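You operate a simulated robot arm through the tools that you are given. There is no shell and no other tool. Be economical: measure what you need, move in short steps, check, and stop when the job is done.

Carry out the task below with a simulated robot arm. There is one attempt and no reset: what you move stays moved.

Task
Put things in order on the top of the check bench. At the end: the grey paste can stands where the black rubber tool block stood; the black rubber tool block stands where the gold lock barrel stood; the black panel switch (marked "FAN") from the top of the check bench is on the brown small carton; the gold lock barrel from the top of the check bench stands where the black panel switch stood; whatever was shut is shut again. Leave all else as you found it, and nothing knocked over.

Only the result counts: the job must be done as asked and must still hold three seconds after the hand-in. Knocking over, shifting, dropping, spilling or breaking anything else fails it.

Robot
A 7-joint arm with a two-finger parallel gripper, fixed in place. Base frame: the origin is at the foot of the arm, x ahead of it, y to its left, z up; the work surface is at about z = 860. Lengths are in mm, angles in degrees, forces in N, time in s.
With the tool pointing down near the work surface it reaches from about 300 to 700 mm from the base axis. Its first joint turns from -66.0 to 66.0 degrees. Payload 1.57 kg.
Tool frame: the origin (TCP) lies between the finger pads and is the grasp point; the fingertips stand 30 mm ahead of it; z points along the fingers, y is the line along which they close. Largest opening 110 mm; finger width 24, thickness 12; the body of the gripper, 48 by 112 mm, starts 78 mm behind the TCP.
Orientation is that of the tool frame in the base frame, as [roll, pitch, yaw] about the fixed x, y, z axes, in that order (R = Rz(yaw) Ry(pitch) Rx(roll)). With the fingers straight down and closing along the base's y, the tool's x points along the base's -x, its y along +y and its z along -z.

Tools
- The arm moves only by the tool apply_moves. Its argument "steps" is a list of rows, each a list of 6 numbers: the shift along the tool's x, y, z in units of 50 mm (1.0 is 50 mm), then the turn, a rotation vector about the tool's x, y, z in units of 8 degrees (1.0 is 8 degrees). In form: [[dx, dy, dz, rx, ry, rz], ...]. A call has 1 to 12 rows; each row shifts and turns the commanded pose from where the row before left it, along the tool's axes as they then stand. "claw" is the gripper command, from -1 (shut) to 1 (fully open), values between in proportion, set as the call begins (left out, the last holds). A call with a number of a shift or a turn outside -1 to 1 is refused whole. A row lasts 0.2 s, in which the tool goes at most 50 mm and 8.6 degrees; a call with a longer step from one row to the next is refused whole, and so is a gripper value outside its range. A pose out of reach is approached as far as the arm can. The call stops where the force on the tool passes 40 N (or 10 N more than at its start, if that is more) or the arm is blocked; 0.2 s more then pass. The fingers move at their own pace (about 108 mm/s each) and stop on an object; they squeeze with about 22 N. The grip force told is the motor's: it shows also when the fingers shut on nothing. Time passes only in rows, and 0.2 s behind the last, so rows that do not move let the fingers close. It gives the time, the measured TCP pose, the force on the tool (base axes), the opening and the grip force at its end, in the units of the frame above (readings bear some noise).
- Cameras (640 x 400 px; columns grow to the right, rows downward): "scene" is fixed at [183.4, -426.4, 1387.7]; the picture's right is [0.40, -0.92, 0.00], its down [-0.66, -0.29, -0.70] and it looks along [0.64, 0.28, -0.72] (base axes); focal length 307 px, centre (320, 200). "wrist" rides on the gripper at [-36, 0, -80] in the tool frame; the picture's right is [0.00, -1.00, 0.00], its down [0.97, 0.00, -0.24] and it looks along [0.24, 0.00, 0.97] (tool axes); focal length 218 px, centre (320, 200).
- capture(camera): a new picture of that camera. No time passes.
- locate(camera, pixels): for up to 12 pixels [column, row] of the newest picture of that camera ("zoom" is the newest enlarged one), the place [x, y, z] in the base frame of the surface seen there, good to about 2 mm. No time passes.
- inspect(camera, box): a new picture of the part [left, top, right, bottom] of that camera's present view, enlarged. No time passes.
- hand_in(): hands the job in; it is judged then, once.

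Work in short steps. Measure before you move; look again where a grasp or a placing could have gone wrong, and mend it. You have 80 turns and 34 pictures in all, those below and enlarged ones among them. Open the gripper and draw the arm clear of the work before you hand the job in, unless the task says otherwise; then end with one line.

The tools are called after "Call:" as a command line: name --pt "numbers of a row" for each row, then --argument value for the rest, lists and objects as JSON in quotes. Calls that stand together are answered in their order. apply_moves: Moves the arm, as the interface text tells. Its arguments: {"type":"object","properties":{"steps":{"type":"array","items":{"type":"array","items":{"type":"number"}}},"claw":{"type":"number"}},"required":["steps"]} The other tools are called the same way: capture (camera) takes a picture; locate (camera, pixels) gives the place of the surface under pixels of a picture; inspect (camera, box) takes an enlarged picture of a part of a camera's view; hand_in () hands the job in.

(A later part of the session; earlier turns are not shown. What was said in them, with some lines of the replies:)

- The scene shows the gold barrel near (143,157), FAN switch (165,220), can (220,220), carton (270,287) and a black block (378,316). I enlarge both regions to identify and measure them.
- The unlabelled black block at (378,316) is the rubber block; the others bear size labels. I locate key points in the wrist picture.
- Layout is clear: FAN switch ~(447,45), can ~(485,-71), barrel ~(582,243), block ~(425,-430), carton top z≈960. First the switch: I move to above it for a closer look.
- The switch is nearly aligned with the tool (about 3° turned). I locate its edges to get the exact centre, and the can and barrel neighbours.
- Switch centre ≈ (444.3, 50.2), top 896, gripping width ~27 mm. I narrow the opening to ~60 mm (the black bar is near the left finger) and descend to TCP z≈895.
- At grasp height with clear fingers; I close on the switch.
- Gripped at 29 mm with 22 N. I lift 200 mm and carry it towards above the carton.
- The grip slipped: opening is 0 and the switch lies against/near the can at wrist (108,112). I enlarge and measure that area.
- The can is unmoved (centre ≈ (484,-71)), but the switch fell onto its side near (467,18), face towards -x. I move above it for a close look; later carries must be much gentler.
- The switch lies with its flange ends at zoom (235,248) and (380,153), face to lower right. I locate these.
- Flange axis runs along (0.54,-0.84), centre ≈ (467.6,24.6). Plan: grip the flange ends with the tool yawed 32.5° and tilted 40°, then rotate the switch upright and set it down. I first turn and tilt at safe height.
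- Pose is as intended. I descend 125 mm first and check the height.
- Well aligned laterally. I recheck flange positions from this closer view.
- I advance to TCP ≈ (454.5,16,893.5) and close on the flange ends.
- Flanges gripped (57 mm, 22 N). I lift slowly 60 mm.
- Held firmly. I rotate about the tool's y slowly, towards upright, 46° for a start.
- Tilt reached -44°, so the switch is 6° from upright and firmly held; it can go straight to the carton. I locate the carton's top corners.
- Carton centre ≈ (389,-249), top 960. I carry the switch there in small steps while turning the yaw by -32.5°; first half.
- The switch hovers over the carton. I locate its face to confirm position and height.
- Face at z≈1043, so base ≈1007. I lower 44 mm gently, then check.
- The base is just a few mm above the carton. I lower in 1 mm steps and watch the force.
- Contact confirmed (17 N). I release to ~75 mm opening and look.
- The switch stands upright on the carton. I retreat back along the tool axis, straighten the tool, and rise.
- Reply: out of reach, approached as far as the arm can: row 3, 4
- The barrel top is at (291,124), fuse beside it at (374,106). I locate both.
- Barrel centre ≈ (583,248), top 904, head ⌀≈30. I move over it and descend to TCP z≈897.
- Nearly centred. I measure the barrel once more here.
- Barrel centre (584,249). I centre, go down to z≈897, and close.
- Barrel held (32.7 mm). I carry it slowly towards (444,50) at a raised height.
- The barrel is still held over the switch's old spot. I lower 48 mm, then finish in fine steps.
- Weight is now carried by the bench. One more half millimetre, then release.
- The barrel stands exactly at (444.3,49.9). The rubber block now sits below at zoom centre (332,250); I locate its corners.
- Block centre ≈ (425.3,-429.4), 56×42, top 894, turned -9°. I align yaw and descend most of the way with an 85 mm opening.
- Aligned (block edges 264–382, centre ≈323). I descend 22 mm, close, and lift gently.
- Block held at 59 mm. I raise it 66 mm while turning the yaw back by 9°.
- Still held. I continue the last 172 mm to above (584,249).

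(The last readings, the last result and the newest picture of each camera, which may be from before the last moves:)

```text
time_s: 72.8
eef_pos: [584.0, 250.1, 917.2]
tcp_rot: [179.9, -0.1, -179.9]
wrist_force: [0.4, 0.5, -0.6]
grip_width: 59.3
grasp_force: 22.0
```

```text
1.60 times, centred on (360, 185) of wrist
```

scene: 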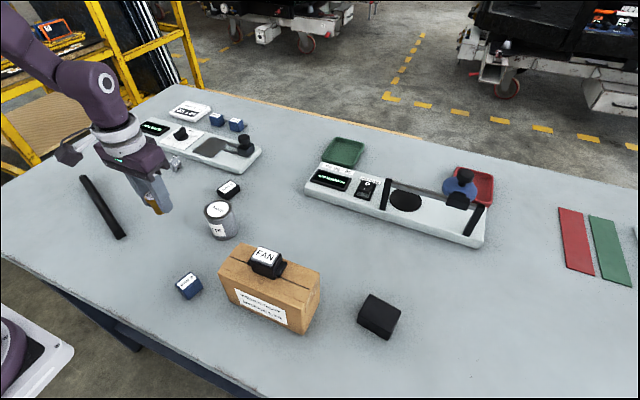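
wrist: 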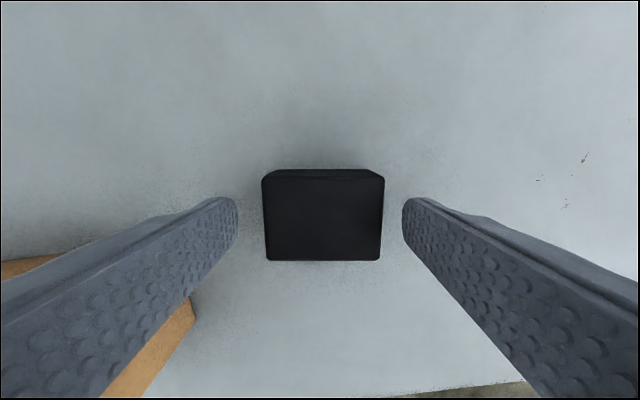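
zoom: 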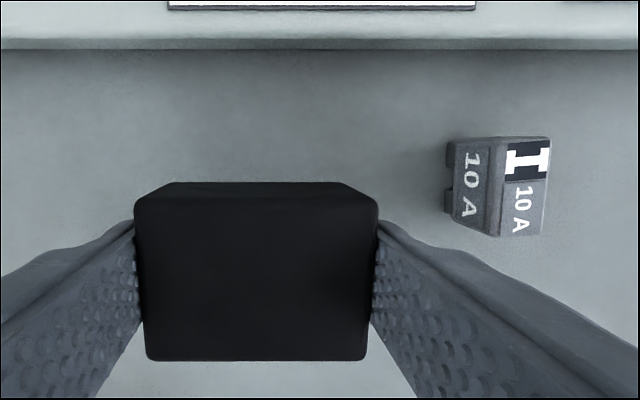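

I check the block's position from this view.

Call:
locate --camera "zoom" --pixels '[[150, 205], [365, 207], [152, 352], [360, 352], [256, 280], [448, 195]]'

Call:
apply_moves --pt "0 0 0.2 0 0 0" --pt "0 0 0.12 0 0 0" --pt "0 0 0.04 0 0 0" --pt "0 0 0 0 0 0"

```text
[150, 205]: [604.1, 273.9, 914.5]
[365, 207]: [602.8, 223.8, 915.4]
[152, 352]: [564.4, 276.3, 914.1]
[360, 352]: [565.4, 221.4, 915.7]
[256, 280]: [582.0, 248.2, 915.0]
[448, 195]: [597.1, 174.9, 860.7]
```

```text
time_s: 73.8
eef_pos: [585.6, 247.7, 900.7]
tcp_rot: [180.0, 0.1, -179.9]
wrist_force: [0.7, -0.1, -1.1]
grip_width: 59.5
grasp_force: 21.9
```

Block centre (584,249), right on target. I lower the last millimetres.

Call:
apply_moves --pt "0 0 0.02 0 0 0" --pt "0 0 0.02 0 0 0" --pt "0 0 0 0 0 0"

Call:
apply_moves --pt "0 0 0.02 0 0 0" --pt "0 0 0 0 0 0"

```text
time_s: 74.6
eef_pos: [584.8, 248.3, 898.3]
tcp_rot: [180.0, -0.1, -180.0]
wrist_force: [0.2, -0.5, -0.4]
grip_width: 59.2
grasp_force: 22.1
```

```text
time_s: 75.2
eef_pos: [585.1, 247.3, 897.3]
tcp_rot: [-180.0, -0.1, -179.9]
wrist_force: [-0.3, -0.3, -0.9]
grip_width: 59.4
grasp_force: 22.3
```

No clear contact yet; one more millimetre at a time.

Call:
apply_moves --pt "0 0 0.02 0 0 0" --pt "0 0 0 0 0 0"

Call:
apply_moves --pt "0 0 0.02 0 0 0" --pt "0 0 0 0 0 0"

```text
time_s: 75.8
eef_pos: [584.8, 247.9, 896.3]
tcp_rot: [-180.0, 0.1, -179.9]
wrist_force: [-1.3, -2.0, 8.3]
grip_width: 59.5
grasp_force: 22.0
```

```text
time_s: 76.4
eef_pos: [584.7, 248.1, 896.9]
tcp_rot: [179.8, 0.1, -179.9]
wrist_force: [-5.9, -0.1, 25.9]
grip_width: 59.7
grasp_force: 22.0
```

Contact made; I back off 0.8 mm, release, rise, and go to above the can.

Call:
apply_moves --pt "0 0 -0.016 0 0 0" --pt "0 0 0 0 0 0"

Call:
apply_moves --pt "0 0 0 0 0 0" --pt "0 0 0 0 0 0" --pt "0 0 -0.4 0 0 0" --pt "0 0 -0.9 0 0 0" --pt "0 0 -0.9 0 0 0" --pt "0 0 -0.8 0 0 0" --pt "0 0 0 0 0 0" --claw 0.5

Call:
apply_moves --pt "0.25 -0.8 0 0 0 0" --pt "0.25 -0.8 0 0 0 0" --pt "0.25 -0.8 0 0 0 0" --pt "0.25 -0.8 0 0 0 0" --pt "0.25 -0.8 0 0 0 0" --pt "0.25 -0.8 0 0 0 0" --pt "0.25 -0.8 0 0 0 0" --pt "0.25 -0.8 0 0 0 0" --pt "0 0 0 0 0 0"

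Call:
capture --camera "wrist"

```text
time_s: 77.0
eef_pos: [584.4, 248.6, 894.7]
tcp_rot: [179.9, 0.2, -179.9]
wrist_force: [-10.0, 1.0, 33.1]
grip_width: 59.4
grasp_force: 21.8
```

```text
time_s: 78.6
eef_pos: [583.5, 248.1, 1045.9]
tcp_rot: [-180.0, -0.1, 180.0]
wrist_force: [0.1, 0.1, -0.4]
grip_width: 82.6
grasp_force: 0.2
```

```text
time_s: 80.6
eef_pos: [484.8, -74.2, 1043.9]
tcp_rot: [180.0, -0.1, -179.9]
wrist_force: [-1.0, -0.1, 0.0]
grip_width: 82.5
grasp_force: 0.1
```

```text
6 pictures are left
```

wrist: 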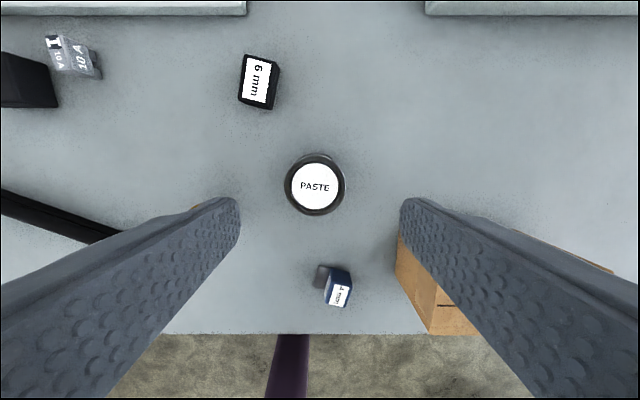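

Call:
locate --camera "wrist" --pixels '[[315, 186], [287, 186], [343, 186], [315, 158], [315, 213], [30, 82]]'

```text
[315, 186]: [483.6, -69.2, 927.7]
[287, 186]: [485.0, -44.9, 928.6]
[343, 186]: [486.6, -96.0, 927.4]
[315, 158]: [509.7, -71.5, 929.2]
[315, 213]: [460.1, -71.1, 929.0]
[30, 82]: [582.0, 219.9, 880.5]
```

Can centre ≈ (485,-70.5), ⌀≈52, top 928. I centre, descend to z≈898, close and lift gently.

Call:
apply_moves --pt "0 0.06 0 0 0 0" --pt "0 0 0.7 0 0 0" --pt "0 0 0.8 0 0 0" --pt "0 0 0.8 0 0 0" --pt "0 0 0.62 0 0 0" --pt "0 0 0 0 0 0"

Call:
apply_moves --pt "0 0 0 0 0 0" --pt "0 0 0 0 0 0" --pt "0 0 0 0 0 0" --claw -1

Call:
apply_moves --pt "0 0 -0.03 0 0 0" --pt "0 0 -0.06 0 0 0" --pt "0 0 -0.1 0 0 0" --pt "0 0 -0.15 0 0 0" --pt "0 0 -0.15 0 0 0" --pt "0 0 -0.1 0 0 0" --pt "0 0 0 0 0 0"

```text
time_s: 82.0
eef_pos: [481.7, -68.1, 898.3]
tcp_rot: [-179.9, 0.1, -179.9]
wrist_force: [0.7, -0.6, 0.4]
grip_width: 82.6
grasp_force: 0.0
```

```text
time_s: 82.8
eef_pos: [481.6, -69.6, 899.5]
tcp_rot: [-180.0, 0.0, -179.9]
wrist_force: [0.4, 0.1, 0.3]
grip_width: 55.2
grasp_force: 21.5
```

```text
time_s: 84.4
eef_pos: [484.1, -69.0, 927.8]
tcp_rot: [-180.0, 0.0, -179.9]
wrist_force: [0.3, 0.3, -1.4]
grip_width: 55.3
grasp_force: 22.0
```

Can held. I carry it around the carton's far side via (500,-250), raising slightly.

Call:
apply_moves --pt "0 -0.05 -0.1 0 0 0" --pt "-0.02 -0.15 -0.2 0 0 0" --pt "-0.027 -0.26 -0.2 0 0 0" --pt "-0.027 -0.28 -0.15 0 0 0" --pt "-0.027 -0.28 -0.05 0 0 0" --pt "-0.027 -0.28 0 0 0 0" --pt "-0.027 -0.28 0 0 0 0" --pt "-0.027 -0.28 0 0 0 0" --pt "-0.027 -0.28 0 0 0 0" --pt "-0.027 -0.28 0 0 0 0" --pt "-0.027 -0.28 0 0 0 0" --pt "-0.027 -0.28 0 0 0 0"

Call:
apply_moves --pt "0 -0.28 0 0 0 0" --pt "0 -0.28 0 0 0 0" --pt "0.06 -0.28 0 0 0 0" --pt "0.1 -0.276 0 0 0 0" --pt "0.115 -0.276 0 0 0 0" --pt "0.115 -0.276 0 0 0 0" --pt "0.115 -0.276 0 0 0 0" --pt "0.115 -0.276 0 0 0 0" --pt "0.115 -0.276 0 0 0 0" --pt "0.115 -0.276 0 0 0 0" --pt "0.115 -0.276 0 0 0 0" --pt "0.115 -0.276 0 0 0 0"

```text
time_s: 87.0
eef_pos: [498.2, -216.3, 962.8]
tcp_rot: [-180.0, 0.0, -179.9]
wrist_force: [-0.2, -0.1, -1.6]
grip_width: 55.4
grasp_force: 22.3
```

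```text
time_s: 89.6
eef_pos: [445.4, -384.9, 964.7]
tcp_rot: [180.0, -0.1, -179.9]
wrist_force: [0.3, 0.4, -2.8]
grip_width: 55.2
grasp_force: 22.3
```

I finish the approach to (425,-429) and lower most of the way, then check with a picture.

Call:
apply_moves --pt "0.115 -0.25 0 0 0 0" --pt "0.115 -0.25 0 0 0 0" --pt "0.1 -0.22 0 0 0 0" --pt "0.08 -0.16 0 0 0 0" --pt "0 0 0.1 0 0 0" --pt "0 0 0.2 0 0 0" --pt "0 0 0.25 0 0 0" --pt "0 0 0.25 0 0 0" --pt "0 0 0.2 0 0 0" --pt "0 0 0.1 0 0 0" --pt "0 0 0 0 0 0"

Call:
capture --camera "wrist"

Call:
locate --camera "wrist" --pixels '[[320, 240], [320, 220], [320, 260], [300, 240], [340, 240]]'

```text
time_s: 92.0
eef_pos: [426.3, -428.6, 907.1]
tcp_rot: [180.0, 0.1, -179.8]
wrist_force: [0.3, -0.2, -2.7]
grip_width: 55.1
grasp_force: 22.0
```

```text
5 pictures are left
```

wrist: 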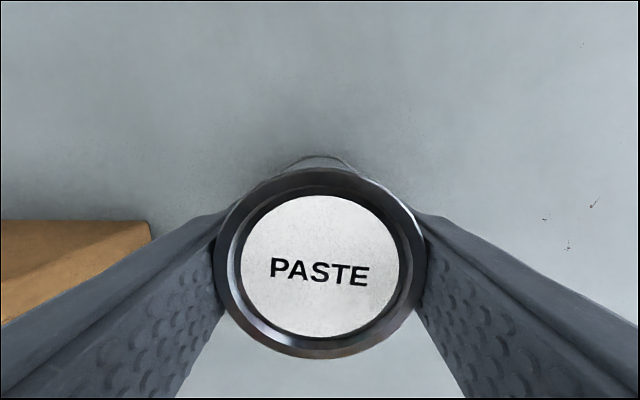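

```text
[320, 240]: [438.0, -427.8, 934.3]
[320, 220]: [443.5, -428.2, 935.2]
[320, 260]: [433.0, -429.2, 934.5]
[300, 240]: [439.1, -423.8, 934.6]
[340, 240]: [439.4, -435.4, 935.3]
```

The can is held upright; I locate its rim to correct the centre.

Call:
locate --camera "wrist" --pixels '[[320, 172], [320, 354], [320, 198], [320, 336], [220, 262], [422, 262], [320, 266]]'

```text
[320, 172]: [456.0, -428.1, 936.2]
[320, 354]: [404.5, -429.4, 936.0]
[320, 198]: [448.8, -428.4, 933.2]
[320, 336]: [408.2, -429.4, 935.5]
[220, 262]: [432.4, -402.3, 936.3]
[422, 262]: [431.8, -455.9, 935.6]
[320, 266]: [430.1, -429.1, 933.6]
```

Can centre (429.5,-429), 7 mm up. I shift x by -4 and lower.

Call:
apply_moves --pt "0.08 0 0 0 0 0" --pt "0 0 0.06 0 0 0" --pt "0 0 0.04 0 0 0" --pt "0 0 0 0 0 0"

Call:
apply_moves --pt "0 0 0.02 0 0 0" --pt "0 0 0 0 0 0"

Call:
apply_moves --pt "0 0 0.02 0 0 0" --pt "0 0 0 0 0 0"

```text
time_s: 93.0
eef_pos: [421.0, -427.2, 902.9]
tcp_rot: [180.0, 0.0, -179.9]
wrist_force: [-0.7, -0.8, -1.9]
grip_width: 55.0
grasp_force: 22.0
```

```text
time_s: 93.6
eef_pos: [422.0, -427.7, 902.2]
tcp_rot: [179.9, 0.0, -179.8]
wrist_force: [0.4, -0.1, -1.7]
grip_width: 55.2
grasp_force: 22.1
```

```text
time_s: 94.2
eef_pos: [421.2, -427.9, 901.8]
tcp_rot: [179.9, 0.0, -179.9]
wrist_force: [0.0, -0.7, -2.1]
grip_width: 55.1
grasp_force: 22.3
```

No contact yet; I continue in 1 mm steps.

Call:
apply_moves --pt "0 0 0.02 0 0 0" --pt "0 0 0 0 0 0"

Call:
apply_moves --pt "0 0 0.015 0 0 0" --pt "0 0 0 0 0 0"

```text
time_s: 94.8
eef_pos: [421.7, -427.2, 901.2]
tcp_rot: [179.9, -0.1, -179.8]
wrist_force: [0.0, -0.6, -1.7]
grip_width: 55.1
grasp_force: 21.6
```

```text
time_s: 95.4
eef_pos: [421.9, -428.5, 899.7]
tcp_rot: [-179.9, 0.2, -179.8]
wrist_force: [-1.6, 5.2, 16.4]
grip_width: 55.2
grasp_force: 22.3
```

Contact (16 N). I release, and rise straight up.

Call:
apply_moves --pt "0 0 0 0 0 0" --pt "0 0 0 0 0 0" --pt "0 0 -0.4 0 0 0" --pt "0 0 -0.9 0 0 0" --pt "0 0 -0.9 0 0 0" --pt "0 0 -0.9 0 0 0" --pt "0 0 0 0 0 0" --claw 0.5

Call:
apply_moves --pt "0.2 0.5 -0.8 0 0 0" --pt "0.2 0.5 -0.8 0 0 0" --pt "0 0.9 0 0 0 0" --pt "0 0.9 0 0 0 0" --pt "0 0.9 0 0 0 0" --pt "0 0.9 0 0 0 0" --pt "0 0.9 0 0 0 0" --pt "0 0.9 0 0 0 0" --pt "0 0.9 0 0 0 0" --pt "0 0 0 0 0 0"

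Call:
capture --camera "scene"

```text
time_s: 97.0
eef_pos: [423.6, -427.7, 1053.9]
tcp_rot: [-180.0, 0.0, -179.9]
wrist_force: [0.1, -0.2, 0.0]
grip_width: 82.4
grasp_force: 0.0
```

```text
time_s: 99.2
eef_pos: [401.9, -63.7, 1134.1]
tcp_rot: [-180.0, 0.0, -179.8]
wrist_force: [-0.5, 0.4, -0.2]
grip_width: 82.2
grasp_force: 0.0
```

```text
4 pictures are left
```

scene: 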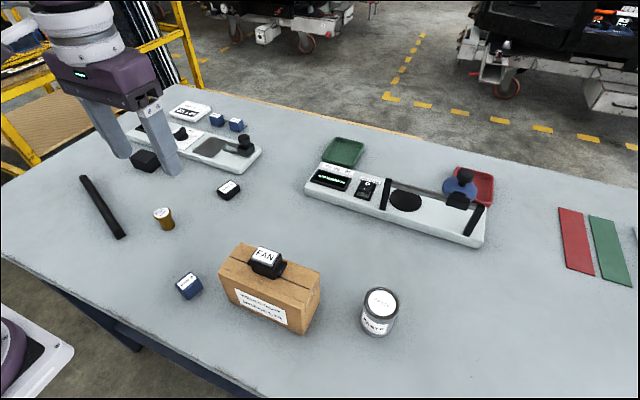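

The can, barrel and switch all stand. I verify the positions of the placed items.

Call:
locate --camera "scene" --pixels '[[382, 301], [366, 300], [397, 303], [162, 213], [266, 253], [147, 157], [255, 270], [228, 184], [188, 280]]'

Call:
inspect --camera "scene" --box '[120, 120, 260, 230]'

```text
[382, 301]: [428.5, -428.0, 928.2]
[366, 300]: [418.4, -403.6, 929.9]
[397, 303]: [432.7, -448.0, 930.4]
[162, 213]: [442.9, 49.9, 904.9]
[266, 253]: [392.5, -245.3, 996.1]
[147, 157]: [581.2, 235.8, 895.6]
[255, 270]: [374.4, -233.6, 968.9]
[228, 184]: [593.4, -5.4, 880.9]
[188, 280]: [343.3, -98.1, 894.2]
```

```text
3.64 times, centred on (190, 175) of scene
```

zoom: 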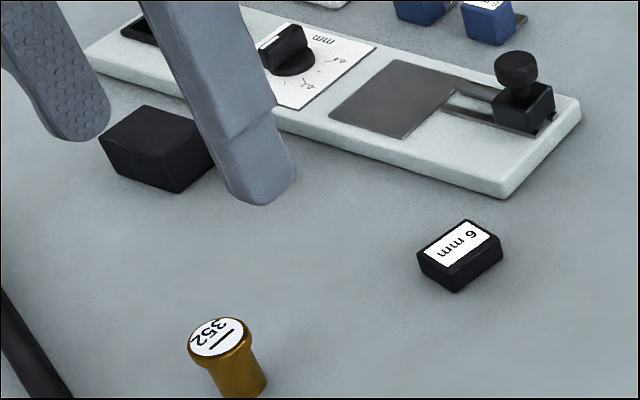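

All placements match their targets, everything stands, and the arm is clear with the gripper open. I hand the job in.

Call:
hand_in

```text
The job is handed in.
```

The job is handed in, with all four items where you asked. The can, block and barrel are within a few mm of their target spots. The FAN switch slipped from the grip and fell on its side during the first carry; I picked it up again and it now stands upright on the carton. Nothing else was knocked over, and nothing shut had to be opened.
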